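You operate a simulated robot arm through the tools that you are given. There is no shell and no other tool. Be economical: measure what you need, move in short steps, check, and stop when the job is done.

You run a simulated robot arm. Do the job below in one go: nothing can be reset, and whatever is moved stays where it is left.

## Task
Grease the white nipple, then the purple one, by their labels.
Fine: coupler on, pump the strokes printed below each, park the coupler on its peg.

The check looks at the end state, three seconds after you hand in, the way a careful person would. Anything else that was tipped, shoved, dropped, spilled or broken makes it a failure.

## Robot
A 7-joint arm with a two-finger parallel gripper on a trunk, on a base that drives. Base frame: it is fixed to the floor where the robot stands at the start and does not move with it; the origin is under the middle of the robot, x ahead of it, y to its left, z up; the surface under the hand at the start is at about z = 780. Lengths are in mm, angles in degrees, forces in N, time in s.
With the tool pointing down near the work surface it reaches from about 260 to 700 mm from the robot's upright axis, wherever it stands. Its first joint turns from -143.0 to 143.0 degrees. Places, roughly: grease nipple [600, -100, 900]; parking peg [500, 100, 800]; pump lever [700, 200, 1000]; purple grease nipple [600, -200, 900]; white grease nipple [600, -100, 900]. Payload 3 kg.
Tool frame: the origin (TCP) lies between the finger pads and is the grasp point; the fingertips stand 30 mm ahead of it; z points along the fingers, y is the line along which they close. Largest opening 94 mm; finger width 28, thickness 10; the body of the gripper, 50 by 96 mm, starts 55 mm behind the TCP.
Orientation is that of the tool frame in the base frame, as a unit quaternion [x, y, z, w]. With the fingers straight down and closing along the base's y, the tool's x points along the base's -x, its y along +y and its z along -z.

## Interface
- The arm moves only by the tool send_rows. Its argument "plan" is a list of rows, each a list of 7 numbers: the shift along the base's x, y, z in units of 300 mm (1.0 is 300 mm), then the turn, a rotation vector about the base's x, y, z in units of 60 degrees (1.0 is 60 degrees), then the opening, from 0 (shut) to 1 (fully open). In form: [[x, y, z, wx, wy, wz, hand], ...]. A call has 1 to 8 rows; each row is the pose to reach, as a shift and turn from the pose commanded when the call began. A call with a number of a shift or a turn outside -1 to 1 is refused whole. Each row takes 0.2 s and may step no farther than 50 mm and 8.6 degrees from the row before; otherwise, or with a gripper value out of range, the whole call is refused. A pose out of reach is approached as far as the arm can. The call stops where the force on the tool passes 70 N (or 10 N more than at its start, if that is more) or the arm is blocked; 0.2 s more then pass. The fingers move at their own pace (about 45 mm/s each) and stop on an object; they squeeze with about 31 N. The grip force told is the motor's: it shows also when the fingers shut on nothing. Time passes only in rows, and 0.2 s behind the last, so rows that repeat a pose let the fingers close. It gives the time, the measured TCP pose, the force on the tool (base axes), the opening and the grip force at its end, in the units of the frame above (readings bear some noise), with the torque about the TCP (base axes, N m) and any sound that the robot's microphone picked up, and new pictures: "views" is both (left out), scene, wrist or none.
- Cameras (640 x 400 px; columns grow to the right, rows downward): "scene" is now at [49.9, 123.4, 1824]; the picture's right is [-0.25, -0.97, 0.00], its down [-0.73, 0.19, -0.65] and it looks along [0.63, -0.16, -0.76] (base axes); focal length 286 px, centre (320, 200). "wrist" rides on the gripper at [76, 14, -102] in the tool frame; the picture's right is [-0.18, 0.98, 0.00], its down [-0.75, -0.14, -0.64] and it looks along [-0.63, -0.12, 0.77] (tool axes); focal length 243 px, centre (320, 200). There is no depth. A picture from a camera that has moved, and an enlarged one, comes with that camera's place and axes in the base frame and with its lens.
- raise_lower(by): slides the trunk up (or, below 0, down) by that many mm; the arm and the scene camera ride with it, the base frame stays. It gives what a move gives, with no picture.
- base_move(legs): drives the robot by 1 to 6 legs, each [ahead, left, turn to the left] in mm, mm and degrees, along the robot's own axes; the way and the turn of a leg run together, so that a leg with both is an arc; at most 1500 mm and 180 degrees a leg. The arm and the cameras ride along, it lands a little off, and it stops where it bumps. It gives what a move gives, and a new picture of the scene camera.
- aim_head(pan, tilt): turns the head with the scene camera to pan (to the left, within 143 degrees either way) and tilt (down, from -29 to 69), counted from straight ahead of the robot. It gives what a move gives, and a new picture of the scene camera.
- enlarge(camera, box): a new picture of the part [left, top, right, bottom] of that camera's present view, enlarged. No time passes.
- finish_job(): hands the job in; it is judged then, once.

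Go step by step. Nothing tells you exact positions but the pictures and the camera data: compare them with the known pose of the tool, close in by small moves and look again before you grip or let go. The budget is 120 turns and 260 pictures, counting those below and the enlarged ones. Unless the task says otherwise, let go and move clear before handing in, and close with one line.

The tools are called after "Request:" by a JSON object that holds its "op" and its "data". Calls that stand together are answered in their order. send_rows: Moves the arm, as the interface text tells. Its arguments: {"type":"object","properties":{"plan":{"type":"array"},"views":{"type":"string","enum":["both","scene","wrist","none"]}},"required":["plan"]} The other tools are called the same way: raise_lower (by) slides the trunk up or down; base_move (legs) drives the base; aim_head (pan, tilt) turns the head that bears the scene camera; enlarge (camera, box) takes an enlarged picture of a part of a camera's view; finish_job () hands the job in.

At the start:

```text
t: 0.0
tcp_pos: [542.0, 176.6, 1310.4]
tcp_rot: [0.0, 1.0, -0.001, -0.001]
force: [-1.1, -0.1, -0.1]
torque: [-0.01, -0.01, 0.05]
finger_gap: 93.8
grasp_force: 0.1
trunk travel left (down, up): [-275.0, 115.0]
robot x, y, heading: [-4.6, -3.3, -0.1]
head pan, tilt: [-14.3, 49.2]
```

scene: 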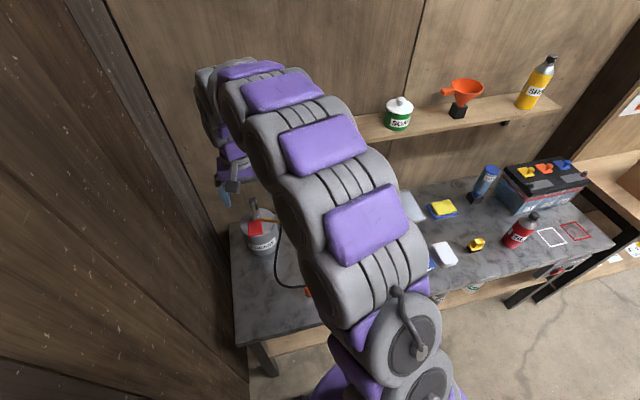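
wrist: 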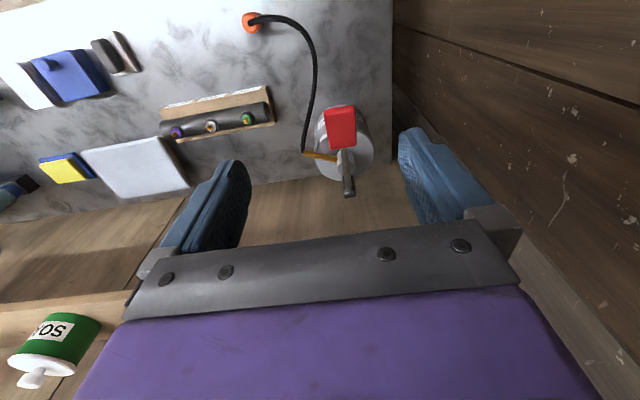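

The wrist view shows the pump with a red part, a hose to an orange coupler on its peg, and a bar with three coloured nipples. I'll enlarge these to read the labels.

Request:
{"op": "enlarge", "data": {"camera": "wrist", "box": [140, 70, 300, 170]}}

Request:
{"op": "enlarge", "data": {"camera": "wrist", "box": [230, 0, 390, 200]}}

Request:
{"op": "enlarge", "data": {"camera": "scene", "box": [210, 160, 330, 310]}}

```text
4.00 times, centred on (220, 120) of wrist
camera zoom: at [465.4, 190.4, 1413.9], right [0.18, 0.98, 0.0], down [0.75, -0.14, 0.64], along [0.63, -0.12, -0.77], focal length 970 px, centre (720, 520)
```

zoom: 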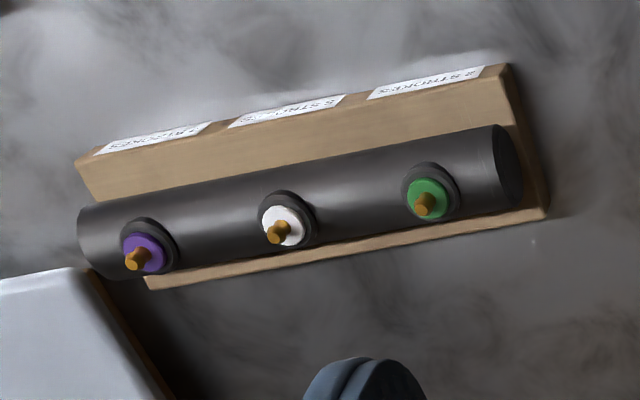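

```text
2.00 times, centred on (310, 100) of wrist
camera zoom: at [465.4, 190.4, 1413.9], right [0.18, 0.98, 0.0], down [0.75, -0.14, 0.64], along [0.63, -0.12, -0.77], focal length 485 px, centre (340, 400)
```

zoom: 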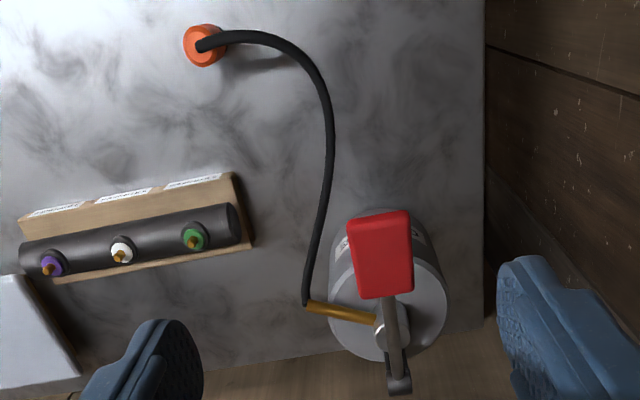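

```text
2.67 times, centred on (270, 235) of scene
camera zoom: at [49.9, 123.4, 1824.0], right [-0.25, -0.97, 0.0], down [-0.73, 0.19, -0.65], along [0.63, -0.16, -0.76], focal length 763 px, centre (453, 107)
```

zoom: 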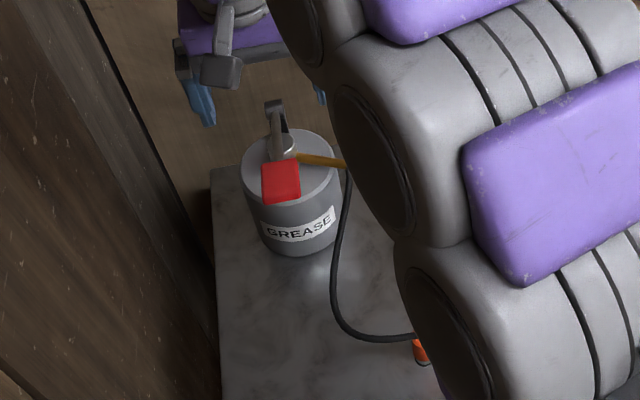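

Labels sit on the sloping board facing the robot, so I'll bring the wrist camera around in front of them to read them, staying well above everything.

Request:
{"op": "send_rows", "data": {"plan": [[-0.038, -0.111, -0.108, 0, 0, 0, 1], [-0.077, -0.222, -0.217, 0, 0, 0, 1], [-0.115, -0.334, -0.325, 0, 0, 0, 1], [-0.153, -0.445, -0.433, 0, 0, 0, 1], [-0.192, -0.556, -0.542, 0, 0, 0, 1], [-0.23, -0.667, -0.65, 0, 0, 0, 1], [-0.269, -0.779, -0.758, 0, 0, 0, 1], [-0.307, -0.89, -0.867, 0, 0, 0, 1]]}}

```text
t: 1.8
tcp_pos: [448.3, -99.2, 1049.7]
tcp_rot: [-0.001, 1.0, 0.001, -0.001]
force: [-0.6, -0.2, -0.1]
torque: [-0.01, 0.0, -0.01]
finger_gap: 94.0
grasp_force: 0.2
trunk travel left (down, up): [-275.0, 115.0]
robot x, y, heading: [3.1, -1.9, 0.2]
head pan, tilt: [-14.3, 49.2]
camera scene: at [51.0, 116.9, 1824.3], right [-0.25, -0.97, 0.0], down [-0.74, 0.19, -0.65], along [0.63, -0.16, -0.76], focal length 286 px, centre (320, 200)
camera wrist: at [372.4, -85.7, 1153.9], right [0.18, 0.98, 0.0], down [0.76, -0.14, 0.64], along [0.63, -0.12, -0.77], focal length 243 px, centre (320, 200)
```

scene: 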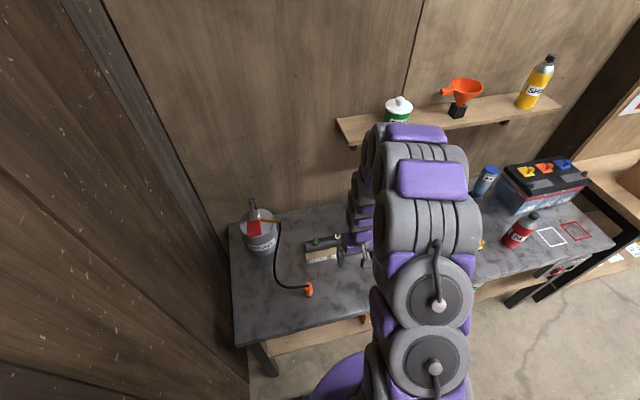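
wrist: 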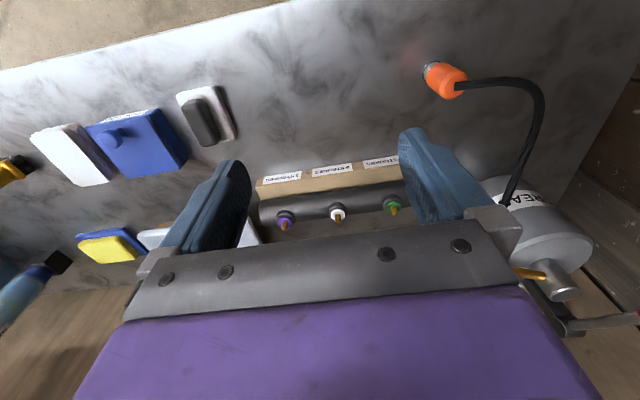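

Request:
{"op": "enlarge", "data": {"camera": "wrist", "box": [255, 150, 407, 235]}}

Request:
{"op": "enlarge", "data": {"camera": "scene", "box": [296, 225, 376, 275]}}

Request:
{"op": "enlarge", "data": {"camera": "wrist", "box": [400, 50, 560, 150]}}

```text
4.21 times, centred on (331, 192) of wrist
camera zoom: at [372.4, -85.7, 1153.9], right [0.18, 0.98, 0.0], down [0.76, -0.14, 0.64], along [0.63, -0.12, -0.77], focal length 1022 px, centre (274, 232)
```

zoom: 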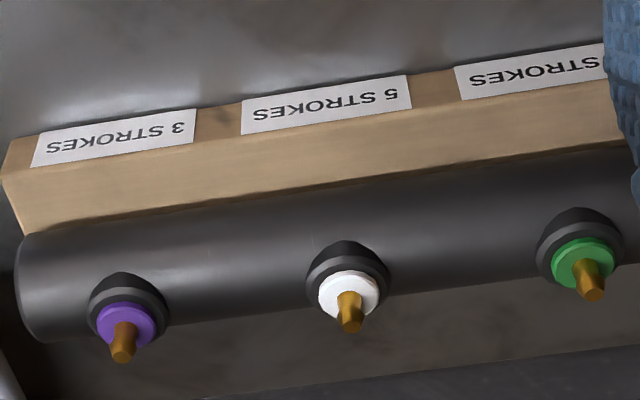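

```text
8.00 times, centred on (336, 250) of scene
camera zoom: at [51.0, 116.9, 1824.3], right [-0.25, -0.97, 0.0], down [-0.74, 0.19, -0.65], along [0.63, -0.16, -0.76], focal length 2289 px, centre (192, -200)
```

zoom: 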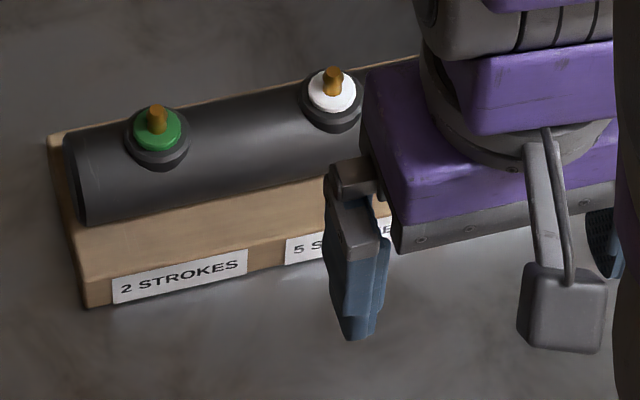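

```text
4.00 times, centred on (480, 100) of wrist
camera zoom: at [372.4, -85.7, 1153.9], right [0.18, 0.98, 0.0], down [0.76, -0.14, 0.64], along [0.63, -0.12, -0.77], focal length 970 px, centre (-320, 600)
```

zoom: 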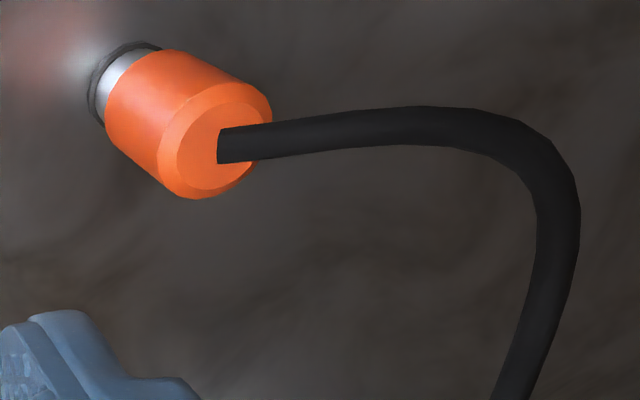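

Labels read: purple 3, white 5, green 2. The coupler stands upright on its peg around (479, 59), top near z 839, with its hose leaving towards +y, so I'll turn the gripper 90° to close along x and hover above it.

Request:
{"op": "send_rows", "data": {"plan": [[0.013, 0.066, -0.02, 0, 0, 0.125, 1], [0.026, 0.132, -0.04, 0, 0, 0.25, 1], [0.039, 0.198, -0.06, 0, 0, 0.375, 1], [0.052, 0.264, -0.08, 0, 0, 0.5, 1], [0.065, 0.33, -0.1, 0, 0, 0.625, 1], [0.078, 0.396, -0.12, 0, 0, 0.75, 1], [0.091, 0.462, -0.14, 0, 0, 0.875, 1], [0.103, 0.527, -0.167, 0, 0, 1.0, 1]], "views": "none"}}

Request:
{"op": "send_rows", "data": {"plan": [[0, 0, 0, 0, 0, 0.125, 1], [0, 0, 0, 0, 0, 0.25, 1], [0, 0, 0, 0, 0, 0.375, 1], [0, 0, 0, 0, 0, 0.5, 1], [0, 0, 0, 0, 0, 0.5, 1]]}}

```text
t: 3.6
tcp_pos: [476.7, 68.1, 1001.3]
tcp_rot: [-0.502, 0.865, 0.001, -0.001]
force: [-0.4, 1.1, -0.2]
torque: [-0.02, 0.02, 0.02]
finger_gap: 94.1
grasp_force: 0.1
trunk travel left (down, up): [-275.0, 115.0]
robot x, y, heading: [0.6, 0.8, 0.1]
head pan, tilt: [-14.3, 49.2]
```

```text
t: 4.8
tcp_pos: [478.6, 65.0, 1001.8]
tcp_rot: [0.708, -0.707, -0.001, 0.0]
force: [0.3, -0.1, 1.2]
torque: [0.02, 0.04, -0.02]
finger_gap: 93.8
grasp_force: 0.0
trunk travel left (down, up): [-275.0, 115.0]
robot x, y, heading: [0.7, 1.8, -0.1]
head pan, tilt: [-14.3, 49.2]
camera scene: at [50.3, 121.8, 1824.1], right [-0.25, -0.97, 0.0], down [-0.73, 0.19, -0.65], along [0.63, -0.16, -0.76], focal length 286 px, centre (320, 200)
camera wrist: at [464.0, -10.5, 1104.4], right [-0.98, 0.18, 0.0], down [0.14, 0.75, 0.64], along [0.12, 0.63, -0.77], focal length 243 px, centre (320, 200)
```

scene: 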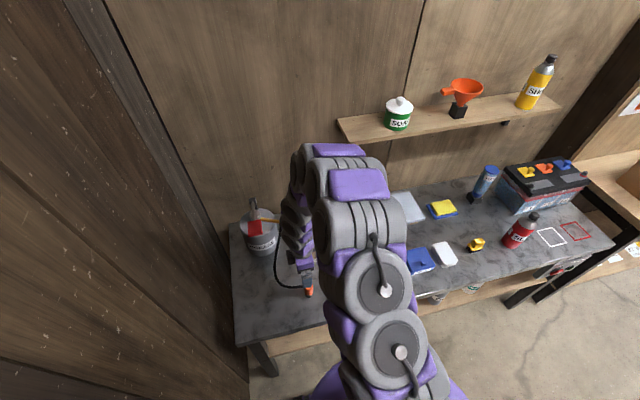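
wrist: 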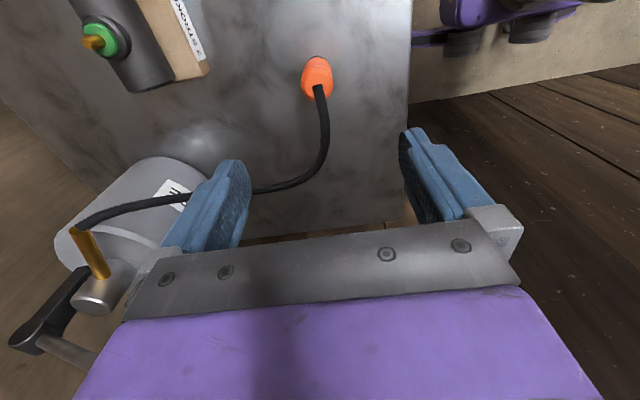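

Request:
{"op": "enlarge", "data": {"camera": "wrist", "box": [280, 40, 360, 120]}}

Request:
{"op": "enlarge", "data": {"camera": "scene", "box": [260, 230, 360, 310]}}

```text
5.00 times, centred on (320, 80) of wrist
camera zoom: at [464.0, -10.5, 1104.4], right [-0.98, 0.18, 0.0], down [0.14, 0.75, 0.64], along [0.12, 0.63, -0.77], focal length 1213 px, centre (320, 800)
```

zoom: 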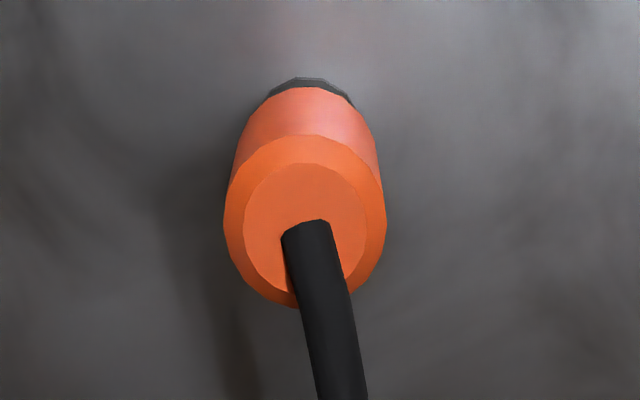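

```text
5.00 times, centred on (310, 270) of scene
camera zoom: at [50.3, 121.8, 1824.1], right [-0.25, -0.97, 0.0], down [-0.73, 0.19, -0.65], along [0.63, -0.16, -0.76], focal length 1431 px, centre (370, -150)
```

zoom: 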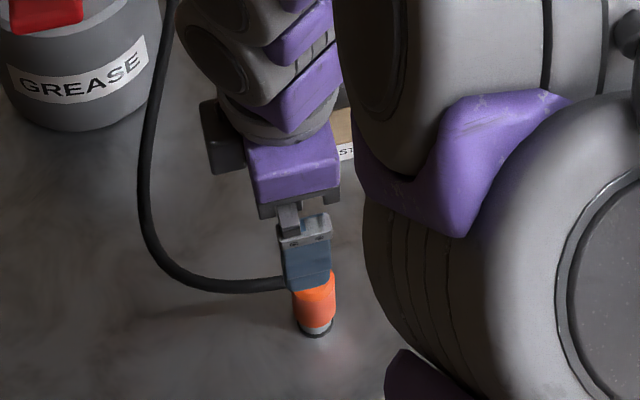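

The coupler axis looks vertical at about (479.5, 56), fingers straddle it along x with the hose free in the +y gap. I'll descend part way and check.

Request:
{"op": "send_rows", "data": {"plan": [[0.003, -0.03, 0, 0, 0, 0, 1], [0.003, -0.03, -0.12, 0, 0, 0, 1], [0.003, -0.03, -0.24, 0, 0, 0, 1], [0.003, -0.03, -0.35, 0, 0, 0, 1], [0.003, -0.03, -0.35, 0, 0, 0, 1]]}}

```text
t: 6.0
tcp_pos: [477.9, 57.0, 893.7]
tcp_rot: [0.707, -0.707, 0.0, 0.001]
force: [0.0, 0.9, 0.1]
torque: [-0.02, 0.03, -0.02]
finger_gap: 93.8
grasp_force: 0.0
trunk travel left (down, up): [-275.0, 115.0]
robot x, y, heading: [-0.2, 2.6, 0.0]
head pan, tilt: [-14.3, 49.2]
camera scene: at [50.1, 122.3, 1824.1], right [-0.25, -0.97, 0.0], down [-0.73, 0.19, -0.65], along [0.63, -0.16, -0.76], focal length 286 px, centre (320, 200)
camera wrist: at [463.0, -19.7, 997.4], right [-0.98, 0.18, 0.0], down [0.14, 0.75, 0.64], along [0.12, 0.63, -0.77], focal length 243 px, centre (320, 200)
```

scene: 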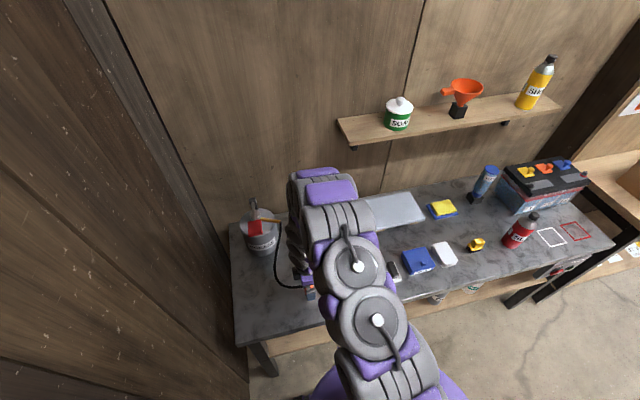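
wrist: 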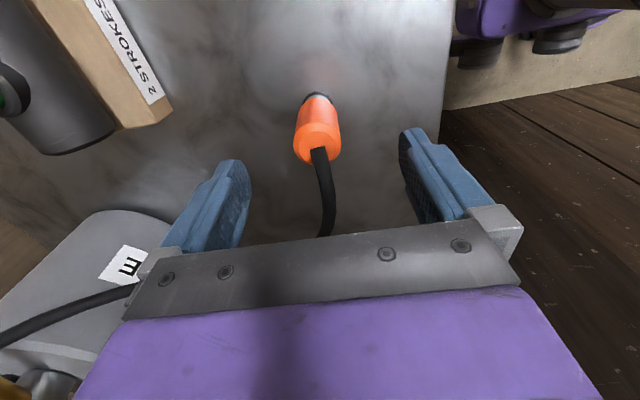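

Alignment is good; I'll descend to z≈835 and close on the coupler.

Request:
{"op": "send_rows", "data": {"plan": [[0.002, -0.008, -0.1, 0, 0, 0, 1], [0.002, -0.008, -0.196, 0, 0, 0, 1], [0.002, -0.008, -0.196, 0, 0, 0, 1]]}}

```text
t: 6.8
tcp_pos: [480.7, 56.5, 837.5]
tcp_rot: [0.708, -0.706, -0.001, 0.001]
force: [0.8, -0.5, -0.2]
torque: [0.01, 0.02, -0.03]
finger_gap: 94.2
grasp_force: 0.0
trunk travel left (down, up): [-275.0, 115.0]
robot x, y, heading: [-0.1, -0.2, 0.2]
head pan, tilt: [-14.3, 49.2]
camera scene: at [50.5, 122.1, 1824.1], right [-0.25, -0.97, 0.0], down [-0.73, 0.19, -0.65], along [0.63, -0.16, -0.76], focal length 286 px, centre (320, 200)
camera wrist: at [465.5, -21.2, 940.7], right [-0.98, 0.18, 0.0], down [0.14, 0.75, 0.64], along [0.12, 0.63, -0.77], focal length 243 px, centre (320, 200)
```

scene: 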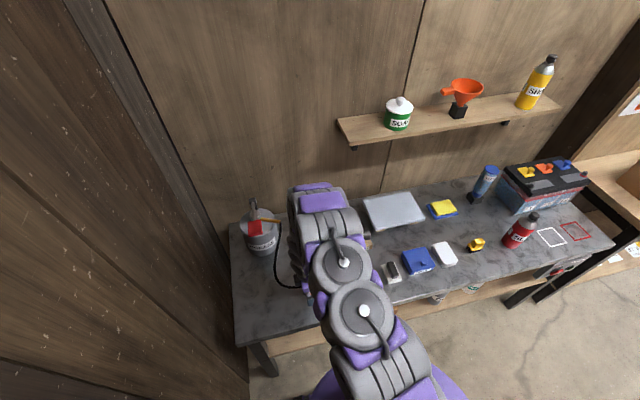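
wrist: 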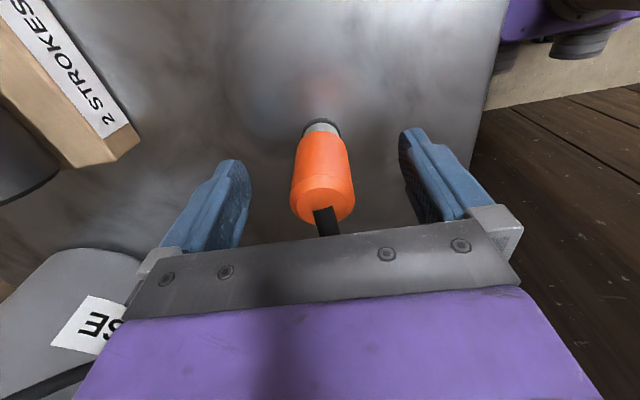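

Request:
{"op": "send_rows", "data": {"plan": [[0, 0, 0, 0, 0, 0, 0], [0, 0, 0, 0, 0, 0, 0], [0, 0, 0, 0, 0, 0, 0], [0, 0, 0, 0, 0, 0, 0], [0, 0, 0, 0, 0, 0, 0], [0, 0, 0, 0, 0, 0, 0]]}}

```text
t: 8.2
tcp_pos: [477.9, 54.5, 837.9]
tcp_rot: [0.707, -0.707, -0.001, 0.0]
force: [-9.1, -0.2, -2.4]
torque: [-0.03, -0.58, -0.06]
finger_gap: 30.9
grasp_force: 30.8
trunk travel left (down, up): [-275.0, 115.0]
robot x, y, heading: [-0.7, -0.4, 0.3]
head pan, tilt: [-14.3, 49.2]
camera scene: at [49.4, 122.3, 1824.0], right [-0.25, -0.97, 0.0], down [-0.73, 0.19, -0.65], along [0.63, -0.16, -0.76], focal length 286 px, centre (320, 200)
camera wrist: at [464.5, -21.2, 940.7], right [-0.98, 0.18, 0.0], down [0.14, 0.75, 0.64], along [0.12, 0.63, -0.77], focal length 243 px, centre (320, 200)
```

scene: 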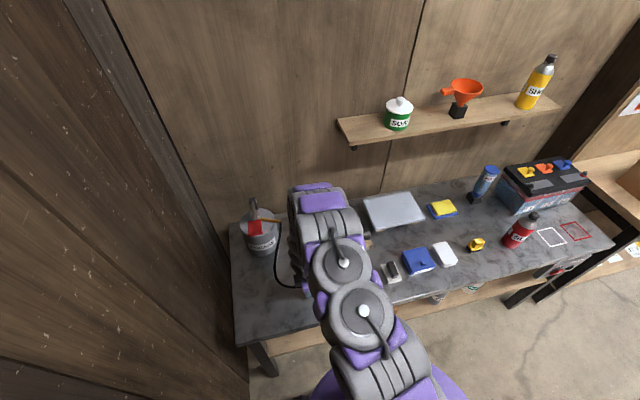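
wrist: 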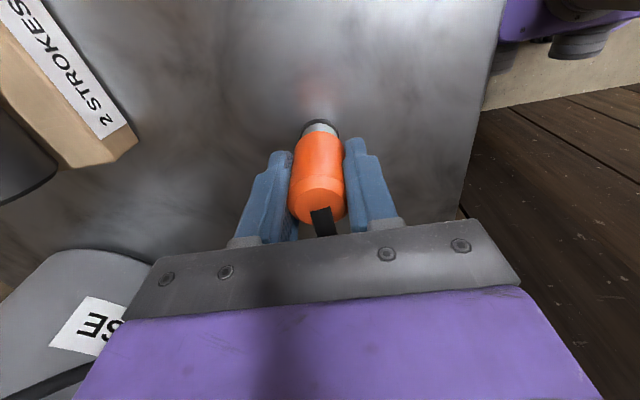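

Gripped (30.9 mm). I'll lift it straight off the peg.

Request:
{"op": "send_rows", "data": {"plan": [[0, 0, 0.03, 0, 0, 0, 0], [0, 0, 0.08, 0, 0, 0, 0], [0, 0, 0.16, 0, 0, 0, 0], [0, 0, 0.28, 0, 0, 0, 0], [0, 0, 0.4, 0, 0, 0, 0], [0, 0, 0.4, 0, 0, 0, 0]]}}

```text
t: 9.6
tcp_pos: [478.9, 54.6, 960.2]
tcp_rot: [0.708, -0.706, -0.001, 0.002]
force: [0.1, 0.4, -0.8]
torque: [0.02, 0.02, 0.02]
finger_gap: 30.8
grasp_force: 31.1
trunk travel left (down, up): [-275.0, 115.0]
robot x, y, heading: [-1.1, 4.8, -0.2]
head pan, tilt: [-14.3, 49.2]
camera scene: at [51.1, 121.4, 1824.0], right [-0.25, -0.97, 0.0], down [-0.74, 0.19, -0.65], along [0.63, -0.16, -0.76], focal length 286 px, centre (320, 200)
camera wrist: at [464.9, -22.4, 1062.5], right [-0.98, 0.18, 0.0], down [0.14, 0.75, 0.64], along [0.12, 0.63, -0.77], focal length 243 px, centre (320, 200)
```

scene: 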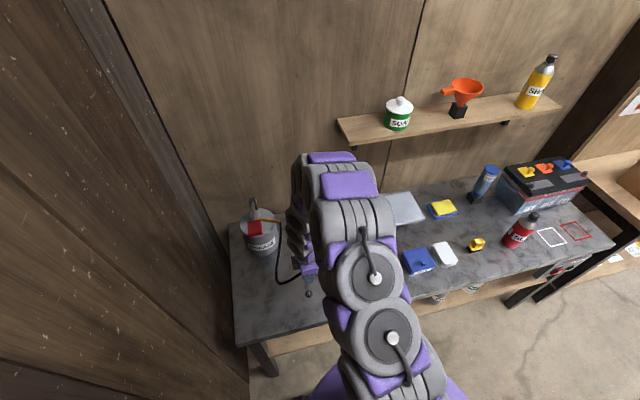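
wrist: 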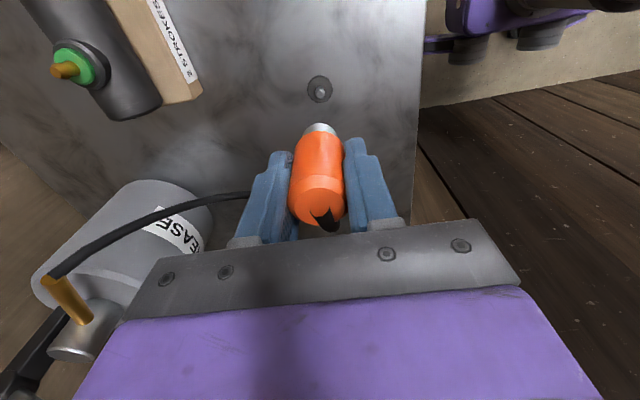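

The coupler is off, and its silver nose reaches about 57 mm below the TCP. I'll carry it to above the white nipple (about (647, -107), tip z≈876), staying high.

Request:
{"op": "send_rows", "data": {"plan": [[0, 0, 0.08, 0, 0, 0, 0], [0.1, -0.09, 0.08, 0, 0, 0, 0], [0.2, -0.18, 0.08, 0, 0, 0, 0], [0.3, -0.28, 0.08, 0, 0, 0, 0], [0.4, -0.38, 0.08, 0, 0, 0, 0], [0.5, -0.47, 0.08, 0, 0, 0, 0], [0.56, -0.54, 0.08, 0, 0, 0, 0], [0.56, -0.54, 0.08, 0, 0, 0, 0]]}}

```text
t: 11.4
tcp_pos: [648.8, -110.2, 980.2]
tcp_rot: [0.708, -0.706, -0.002, 0.0]
force: [0.9, -0.5, -0.6]
torque: [-0.01, 0.02, 0.0]
finger_gap: 31.0
grasp_force: 30.9
trunk travel left (down, up): [-275.0, 115.0]
robot x, y, heading: [0.4, 0.1, 0.1]
head pan, tilt: [-14.3, 49.2]
camera scene: at [51.4, 119.6, 1824.2], right [-0.25, -0.97, 0.0], down [-0.74, 0.19, -0.65], along [0.63, -0.16, -0.76], focal length 286 px, centre (320, 200)
camera wrist: at [634.2, -186.6, 1083.8], right [-0.98, 0.18, 0.0], down [0.14, 0.75, 0.64], along [0.12, 0.63, -0.77], focal length 243 px, centre (320, 200)
```

scene: 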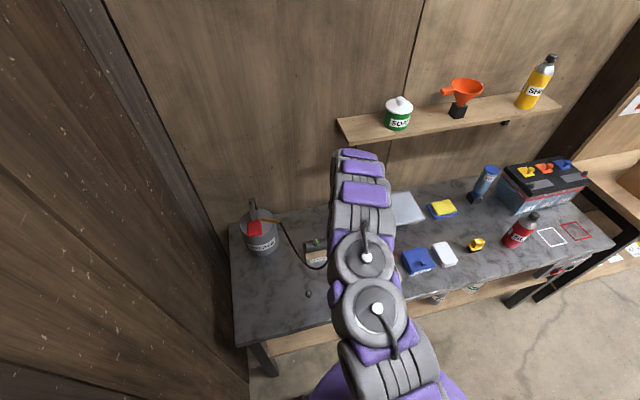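
wrist: 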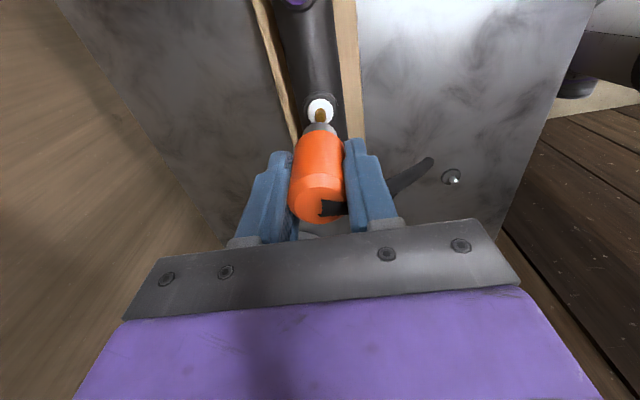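

Request:
{"op": "enlarge", "data": {"camera": "wrist", "box": [280, 80, 360, 130]}}

Request:
{"op": "enlarge", "data": {"camera": "scene", "box": [230, 190, 350, 300]}}

```text
8.00 times, centred on (320, 105) of wrist
camera zoom: at [634.2, -186.6, 1083.8], right [-0.98, 0.18, 0.0], down [0.14, 0.75, 0.64], along [0.12, 0.63, -0.77], focal length 1941 px, centre (320, 960)
```

zoom: 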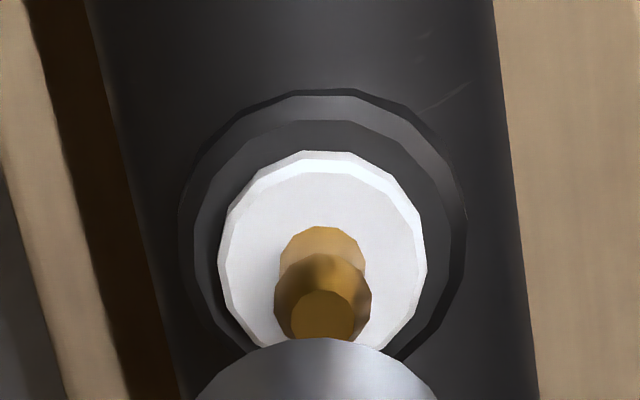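

```text
3.64 times, centred on (290, 245) of scene
camera zoom: at [51.4, 119.6, 1824.2], right [-0.25, -0.97, 0.0], down [-0.74, 0.19, -0.65], along [0.63, -0.16, -0.76], focal length 1041 px, centre (429, 36)
```

zoom: 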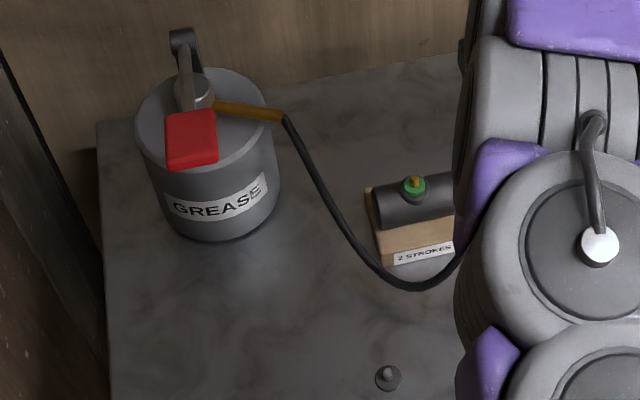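

The view is clear: the nipple is vertical and slightly +y of the coupler axis. I'll shift about 5 mm in +y and lower to just above the tip for a check.

Request:
{"op": "send_rows", "data": {"plan": [[0, 0.017, -0.04, 0, 0, 0, 0], [0, 0.017, -0.1, 0, 0, 0, 0], [0, 0.017, -0.13, 0, 0, 0, 0], [0, 0.017, -0.13, 0, 0, 0, 0]], "views": "none"}}

Request:
{"op": "enlarge", "data": {"camera": "wrist", "box": [280, 80, 360, 130]}}

```text
t: 12.4
tcp_pos: [648.8, -103.8, 943.0]
tcp_rot: [0.707, -0.707, -0.001, 0.001]
force: [-0.7, 0.5, -0.6]
torque: [-0.01, -0.01, 0.0]
finger_gap: 31.0
grasp_force: 30.5
trunk travel left (down, up): [-275.0, 115.0]
robot x, y, heading: [1.5, 0.1, 0.2]
head pan, tilt: [-14.3, 49.2]
```

```text
8.00 times, centred on (320, 105) of wrist
camera zoom: at [634.1, -181.0, 1044.9], right [-0.98, 0.18, 0.0], down [0.14, 0.75, 0.64], along [0.12, 0.63, -0.77], focal length 1941 px, centre (320, 960)
```

zoom: 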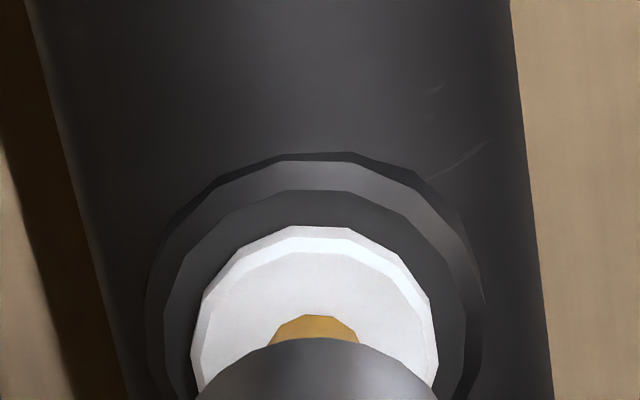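

Looks concentric; now lowering gently onto the nipple in small rows, watching force.

Request:
{"op": "send_rows", "data": {"plan": [[0, 0.002, -0.015, 0, 0, 0, 0], [0, 0.002, -0.03, 0, 0, 0, 0], [0, 0.002, -0.045, 0, 0, 0, 0], [0, 0.002, -0.055, 0, 0, 0, 0]], "views": "wrist"}}

```text
t: 13.4
tcp_pos: [647.6, -103.1, 925.4]
tcp_rot: [0.708, -0.706, -0.001, 0.0]
force: [0.7, 0.2, 0.0]
torque: [0.01, -0.02, 0.01]
finger_gap: 31.2
grasp_force: 31.4
trunk travel left (down, up): [-275.0, 115.0]
robot x, y, heading: [-0.1, 1.1, -0.1]
head pan, tilt: [-14.3, 49.2]
camera wrist: at [633.1, -179.5, 1028.6], right [-0.98, 0.18, 0.0], down [0.14, 0.75, 0.64], along [0.12, 0.63, -0.77], focal length 243 px, centre (320, 200)
```

wrist: 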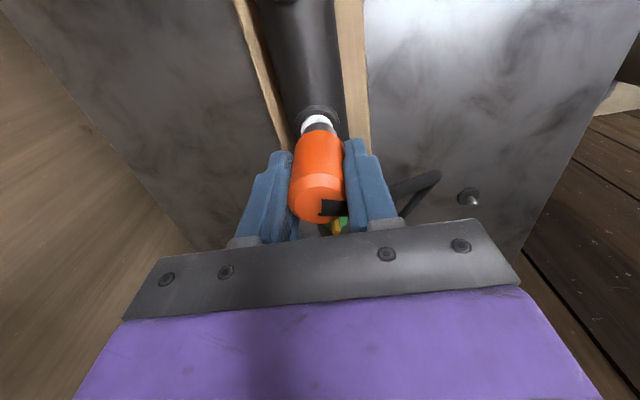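

Request:
{"op": "send_rows", "data": {"plan": [[0, 0, -0.01, 0, 0, 0, 0], [0, 0, -0.02, 0, 0, 0, 0], [0, 0, -0.03, 0, 0, 0, 0], [0, 0, -0.04, 0, 0, 0, 0]], "views": "none"}}

Request:
{"op": "enlarge", "data": {"camera": "wrist", "box": [260, 80, 400, 180]}}

```text
t: 14.4
tcp_pos: [647.6, -102.7, 916.2]
tcp_rot: [-0.707, 0.707, 0.0, 0.001]
force: [1.7, -1.2, 29.3]
torque: [0.1, 0.98, 0.02]
finger_gap: 31.3
grasp_force: 31.0
trunk travel left (down, up): [-275.0, 115.0]
robot x, y, heading: [-2.6, -0.3, -0.1]
head pan, tilt: [-14.3, 49.2]
```

```text
4.00 times, centred on (330, 130) of wrist
camera zoom: at [632.6, -179.7, 1019.6], right [-0.98, 0.18, 0.0], down [0.14, 0.75, 0.64], along [0.12, 0.63, -0.77], focal length 970 px, centre (280, 480)
```

zoom: 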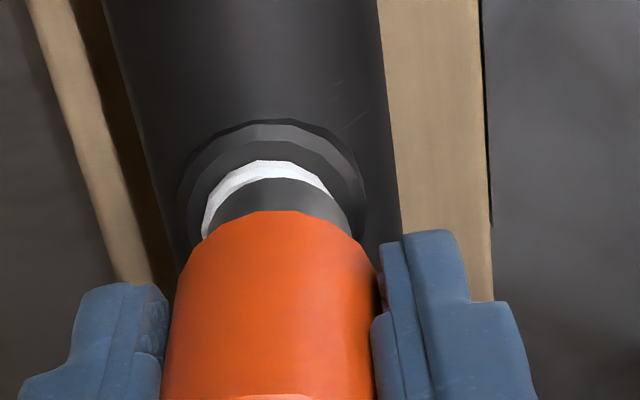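

Contact with about 29 N; the nose seems ~1.5 mm off toward -x. I'll correct that slightly and press a little more, listening for a click.

Request:
{"op": "send_rows", "data": {"plan": [[0.003, 0, 0.005, 0, 0, 0, 0], [0.005, 0, 0.005, 0, 0, 0, 0], [0.005, 0, -0.003, 0, 0, 0, 0], [0.005, 0, -0.008, 0, 0, 0, 0]], "views": "none"}}

Request:
{"op": "enlarge", "data": {"camera": "wrist", "box": [260, 80, 400, 180]}}

```text
t: 15.4
tcp_pos: [647.1, -103.5, 916.5]
tcp_rot: [0.707, -0.707, 0.002, -0.002]
force: [0.0, -5.4, 52.5]
torque: [-0.14, 0.52, -0.03]
finger_gap: 31.3
grasp_force: 31.4
trunk travel left (down, up): [-275.0, 115.0]
robot x, y, heading: [1.4, -0.6, 0.1]
head pan, tilt: [-14.3, 49.2]
```

```text
4.00 times, centred on (330, 130) of wrist
camera zoom: at [632.1, -179.7, 1019.1], right [-0.98, 0.18, -0.01], down [0.14, 0.75, 0.64], along [0.12, 0.63, -0.77], focal length 970 px, centre (280, 480)
```

zoom: 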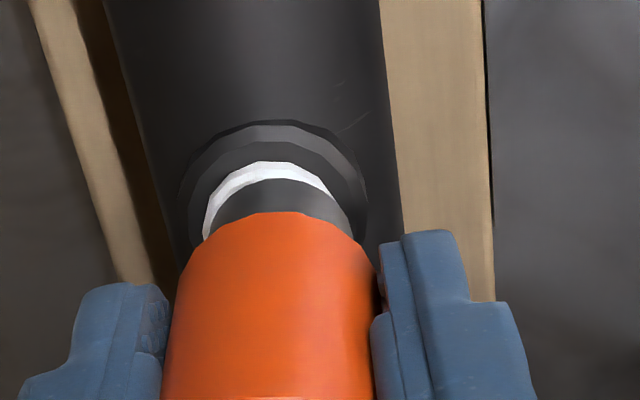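

Request:
{"op": "send_rows", "data": {"plan": [[0, 0, 0.01, 0, 0, 0, 0], [0, 0, 0.02, 0, 0, 0, 0], [0, 0, 0.02, 0, 0, 0, 0]], "views": "both"}}

```text
t: 16.2
tcp_pos: [648.5, -103.9, 917.3]
tcp_rot: [0.708, -0.706, -0.001, 0.0]
force: [-2.7, -3.2, 22.0]
torque: [-0.09, -0.57, -0.07]
finger_gap: 30.8
grasp_force: 30.6
trunk travel left (down, up): [-275.0, 115.0]
robot x, y, heading: [0.3, 0.0, -0.1]
head pan, tilt: [-14.3, 49.2]
camera scene: at [46.2, 119.3, 1824.4], right [-0.25, -0.97, 0.0], down [-0.73, 0.19, -0.65], along [0.63, -0.16, -0.76], focal length 286 px, centre (320, 200)
camera wrist: at [633.4, -179.9, 1019.2], right [-0.98, 0.18, 0.0], down [0.14, 0.75, 0.64], along [0.12, 0.63, -0.77], focal length 243 px, centre (320, 200)
```

scene: 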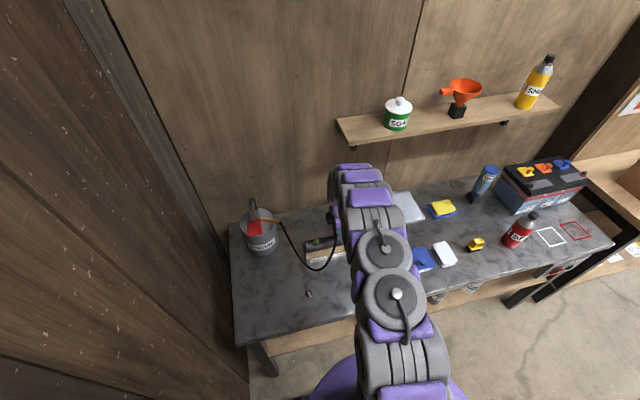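
wrist: 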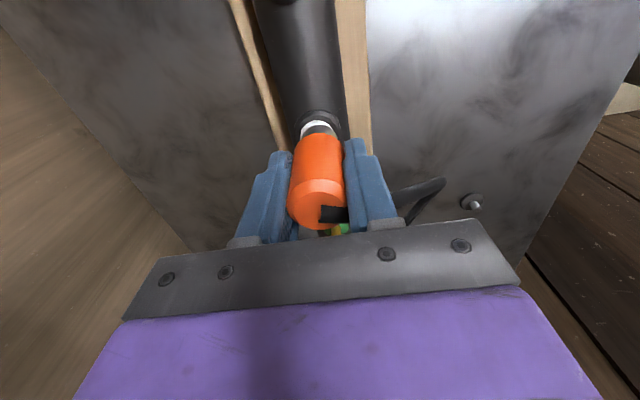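

Request:
{"op": "send_rows", "data": {"plan": [[0, 0, 0.005, 0, 0, 0, 0], [0, 0, 0.01, 0, 0, 0, 0], [0, 0, 0.01, 0, 0, 0, 0]], "views": "none"}}

Request:
{"op": "enlarge", "data": {"camera": "wrist", "box": [260, 80, 400, 180]}}

```text
t: 17.0
tcp_pos: [647.7, -102.2, 919.5]
tcp_rot: [0.708, -0.706, -0.002, 0.0]
force: [-0.1, 0.7, -0.2]
torque: [0.04, 0.01, 0.06]
finger_gap: 30.5
grasp_force: 31.0
trunk travel left (down, up): [-275.0, 115.0]
robot x, y, heading: [-1.7, -0.4, 0.0]
head pan, tilt: [-14.3, 49.2]
```

```text
4.00 times, centred on (330, 130) of wrist
camera zoom: at [633.5, -178.5, 1022.9], right [-0.98, 0.18, 0.0], down [0.14, 0.75, 0.64], along [0.11, 0.63, -0.77], focal length 970 px, centre (280, 480)
```

zoom: 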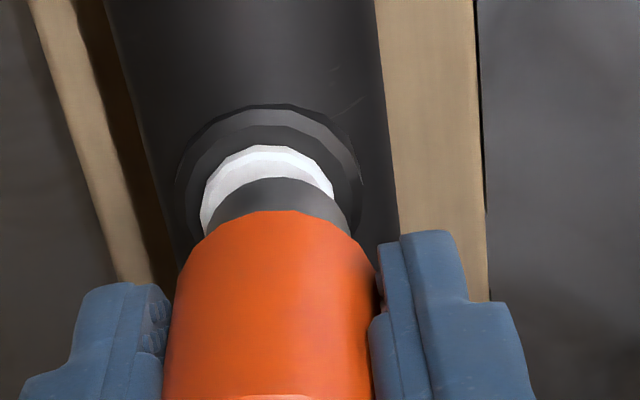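

Free of contact now and it isn't latched; the nose sits ~2 mm toward -x of the nipple. I'll shift +x 2 mm and re-check.

Request:
{"op": "send_rows", "data": {"plan": [[0, 0, 0.02, 0, 0, 0, 0], [0.007, 0, 0.02, 0, 0, 0, 0], [0.007, 0, 0.02, 0, 0, 0, 0]], "views": "none"}}

Request:
{"op": "enlarge", "data": {"camera": "wrist", "box": [280, 90, 360, 140]}}

```text
t: 17.8
tcp_pos: [653.5, -102.7, 927.5]
tcp_rot: [-0.707, 0.707, 0.002, 0.0]
force: [0.1, -0.1, -0.2]
torque: [0.0, -0.01, 0.02]
finger_gap: 30.7
grasp_force: 31.1
trunk travel left (down, up): [-275.0, 115.0]
robot x, y, heading: [-1.0, 2.1, -0.0]
head pan, tilt: [-14.3, 49.2]
```

```text
8.00 times, centred on (320, 115) of wrist
camera zoom: at [637.8, -179.5, 1029.6], right [-0.98, 0.18, 0.0], down [0.14, 0.75, 0.64], along [0.12, 0.63, -0.77], focal length 1941 px, centre (320, 880)
```

zoom: 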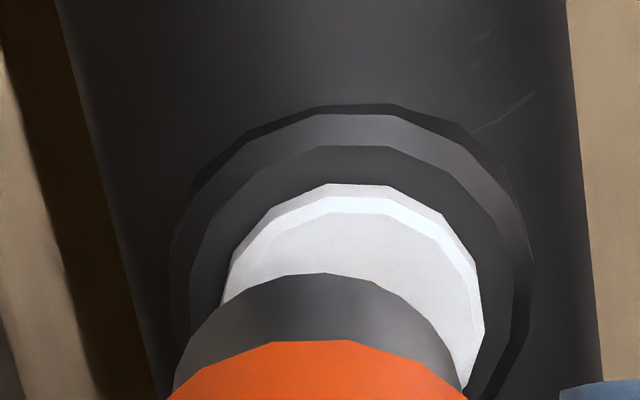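

Now the nipple shows 2.9 mm to -x, so earlier lateral deflection was load-induced. I'll re-centre by -2.9 mm and lower again.

Request:
{"op": "send_rows", "data": {"plan": [[-0.01, 0, 0, 0, 0, 0, 0], [-0.01, 0, 0, 0, 0, 0, 0], [-0.01, 0, -0.01, 0, 0, 0, 0], [-0.01, 0, -0.02, 0, 0, 0, 0], [-0.01, 0, -0.025, 0, 0, 0, 0]], "views": "none"}}

Request:
{"op": "enlarge", "data": {"camera": "wrist", "box": [280, 90, 360, 140]}}

```text
t: 19.0
tcp_pos: [649.7, -102.2, 918.1]
tcp_rot: [0.707, -0.707, -0.001, 0.0]
force: [0.2, 0.2, -0.3]
torque: [-0.02, -0.02, 0.0]
finger_gap: 31.0
grasp_force: 31.7
trunk travel left (down, up): [-275.0, 115.0]
robot x, y, heading: [-2.7, -0.5, 0.1]
head pan, tilt: [-14.3, 49.2]
```

```text
8.00 times, centred on (320, 115) of wrist
camera zoom: at [635.0, -180.0, 1021.8], right [-0.98, 0.18, 0.0], down [0.14, 0.75, 0.64], along [0.12, 0.63, -0.77], focal length 1941 px, centre (320, 880)
```

zoom: 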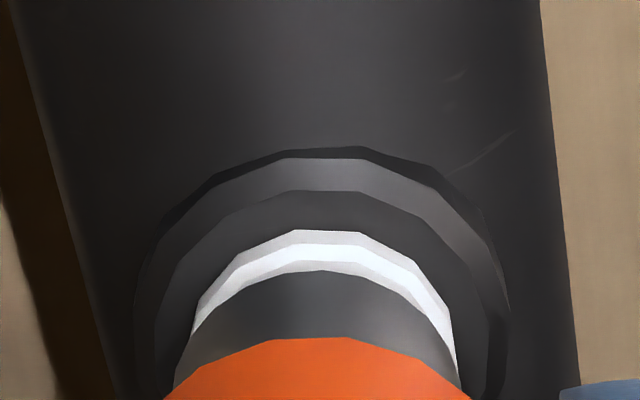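

Request:
{"op": "send_rows", "data": {"plan": [[0, 0, -0.005, 0, 0, 0, 0], [0, 0, -0.01, 0, 0, 0, 0], [0, 0, -0.015, 0, 0, 0, 0], [0, 0, -0.02, 0, 0, 0, 0]], "views": "none"}}

Request:
{"op": "enlarge", "data": {"camera": "wrist", "box": [280, 90, 360, 140]}}

```text
t: 20.0
tcp_pos: [648.5, -103.2, 916.6]
tcp_rot: [0.707, -0.707, 0.001, -0.001]
force: [1.7, -0.8, 33.2]
torque: [0.0, 0.71, -0.03]
finger_gap: 31.6
grasp_force: 30.4
trunk travel left (down, up): [-275.0, 115.0]
robot x, y, heading: [0.7, -0.3, 0.2]
head pan, tilt: [-14.3, 49.2]
```

```text
8.00 times, centred on (320, 115) of wrist
camera zoom: at [634.2, -179.8, 1019.8], right [-0.98, 0.18, 0.0], down [0.14, 0.75, 0.64], along [0.12, 0.63, -0.77], focal length 1941 px, centre (320, 880)
```

zoom: 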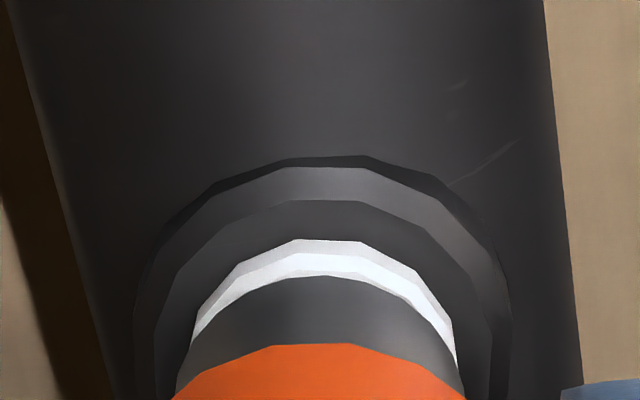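

Contact again at z≈916.6 with the nose flush at the white disc; it appears seated. I'll ease the load and open the fingers a little to see whether it stays.

Request:
{"op": "send_rows", "data": {"plan": [[0, 0, 0.006, 0, 0, 0, 0], [0, 0, 0.006, 0, 0, 0, 0.4], [0, 0, 0.006, 0, 0, 0, 0.45], [0, 0, 0.006, 0, 0, 0, 0.45]], "views": "both"}}

Request:
{"op": "enlarge", "data": {"camera": "wrist", "box": [240, 90, 400, 240]}}

```text
t: 21.0
tcp_pos: [650.4, -104.2, 916.0]
tcp_rot: [-0.707, 0.708, 0.002, -0.001]
force: [-1.2, 0.5, 0.8]
torque: [-0.03, -0.01, 0.01]
finger_gap: 42.4
grasp_force: 0.1
trunk travel left (down, up): [-275.0, 115.0]
robot x, y, heading: [2.7, 0.6, -0.1]
head pan, tilt: [-14.3, 49.2]
camera scene: at [52.2, 119.3, 1824.1], right [-0.25, -0.97, 0.0], down [-0.74, 0.19, -0.65], along [0.63, -0.16, -0.76], focal length 286 px, centre (320, 200)
camera wrist: at [634.9, -180.8, 1018.3], right [-0.98, 0.18, 0.0], down [0.14, 0.75, 0.64], along [0.12, 0.63, -0.77], focal length 243 px, centre (320, 200)
```

scene: 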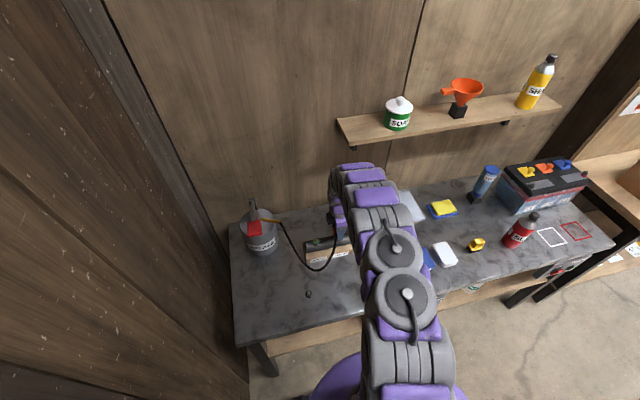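
wrist: 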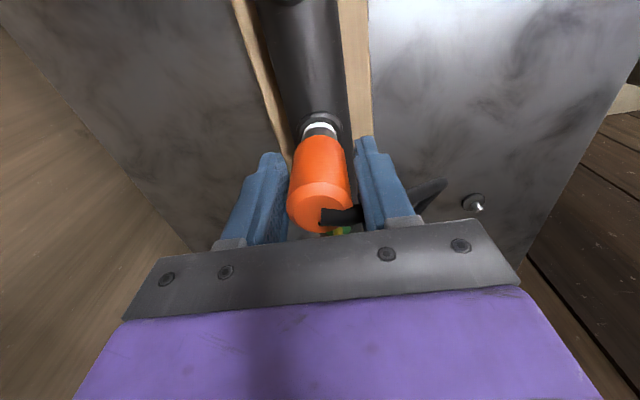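

```text
2.67 times, centred on (320, 165) of wrist
camera zoom: at [634.9, -180.8, 1018.3], right [-0.98, 0.18, 0.0], down [0.14, 0.75, 0.64], along [0.12, 0.63, -0.77], focal length 647 px, centre (320, 293)
```

zoom: 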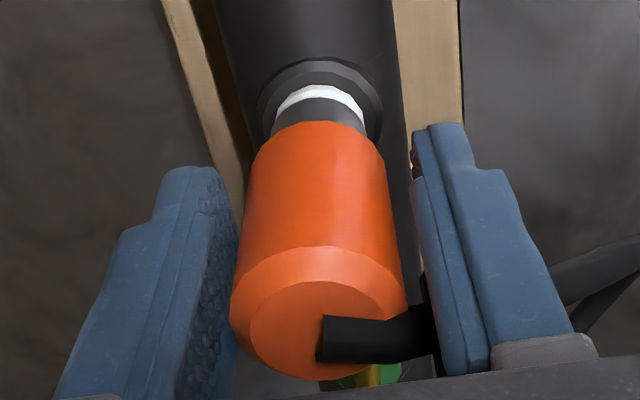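

The coupler stands by itself on the nipple. I'll open further and withdraw straight up, watching that the hose isn't caught.

Request:
{"op": "send_rows", "data": {"plan": [[0, 0, 0, 0, 0, 0, 0.7], [0, 0, 0, 0, 0, 0, 0.75], [0, 0, 0.03, 0, 0, 0, 0.75], [0, 0, 0.08, 0, 0, 0, 0.75], [0, 0, 0.16, 0, 0, 0, 0.75]], "views": "wrist"}}

```text
t: 22.2
tcp_pos: [647.6, -104.6, 963.6]
tcp_rot: [0.707, -0.707, -0.002, -0.001]
force: [1.0, 0.2, -1.2]
torque: [0.01, -0.02, 0.0]
finger_gap: 70.6
grasp_force: 0.1
trunk travel left (down, up): [-275.0, 115.0]
robot x, y, heading: [-0.6, -0.4, 0.0]
head pan, tilt: [-14.3, 49.2]
camera wrist: at [632.7, -180.3, 1066.6], right [-0.98, 0.18, 0.0], down [0.14, 0.75, 0.64], along [0.12, 0.63, -0.77], focal length 243 px, centre (320, 200)
```

wrist: 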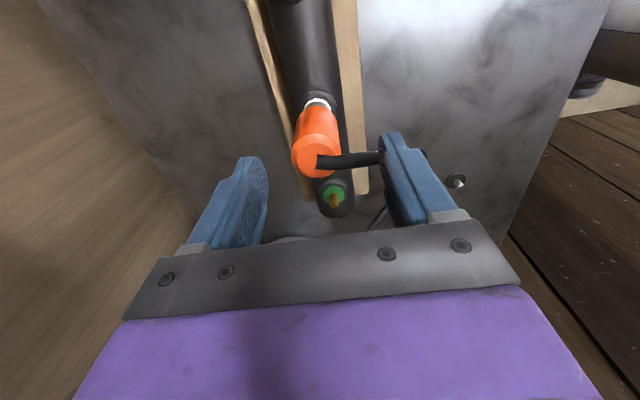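

Coupler stays upright on the white nipple. Now going up and toward the pump to look at the lever.

Request:
{"op": "send_rows", "data": {"plan": [[0, 0, 0.16, 0, 0, 0, 0.75], [0, 0, 0.3, 0, 0, 0, 0.3], [0, 0, 0.45, 0, 0, 0, 0.1], [-0.02, 0.15, 0.5, 0, 0, 0, 0], [-0.04, 0.3, 0.52, 0, 0, 0, 0], [-0.06, 0.45, 0.52, 0, 0, 0, 0], [-0.08, 0.5, 0.52, 0, 0, 0, 0], [-0.08, 0.5, 0.52, 0, 0, 0, 0]], "views": "both"}}

Request:
{"op": "enlarge", "data": {"camera": "scene", "box": [220, 180, 380, 300]}}

```text
t: 24.0
tcp_pos: [625.9, 49.1, 1117.0]
tcp_rot: [-0.707, 0.707, 0.001, -0.001]
force: [-0.2, -0.4, -0.8]
torque: [-0.01, 0.0, 0.0]
finger_gap: 0.1
grasp_force: 31.3
trunk travel left (down, up): [-275.0, 115.0]
robot x, y, heading: [2.7, 1.3, 0.0]
head pan, tilt: [-14.3, 49.2]
camera scene: at [51.2, 120.5, 1824.1], right [-0.25, -0.97, 0.0], down [-0.74, 0.19, -0.65], along [0.63, -0.16, -0.76], focal length 286 px, centre (320, 200)
camera wrist: at [611.1, -27.9, 1220.0], right [-0.98, 0.18, 0.0], down [0.14, 0.75, 0.64], along [0.12, 0.63, -0.77], focal length 243 px, centre (320, 200)
```

scene: 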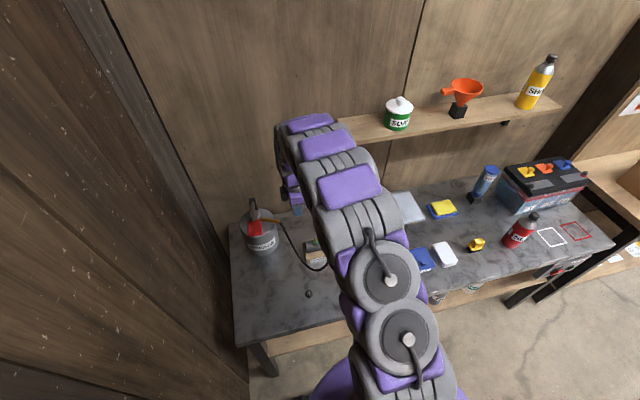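
wrist: 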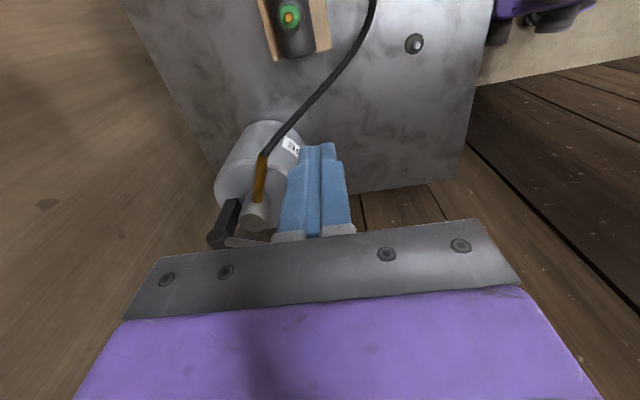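

```text
3.33 times, centred on (300, 240) of scene
camera zoom: at [51.2, 120.5, 1824.1], right [-0.25, -0.97, 0.0], down [-0.74, 0.19, -0.65], along [0.63, -0.16, -0.76], focal length 954 px, centre (387, 67)
```

zoom: 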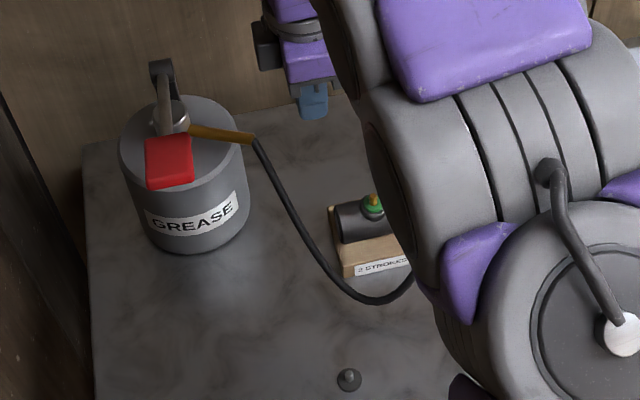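

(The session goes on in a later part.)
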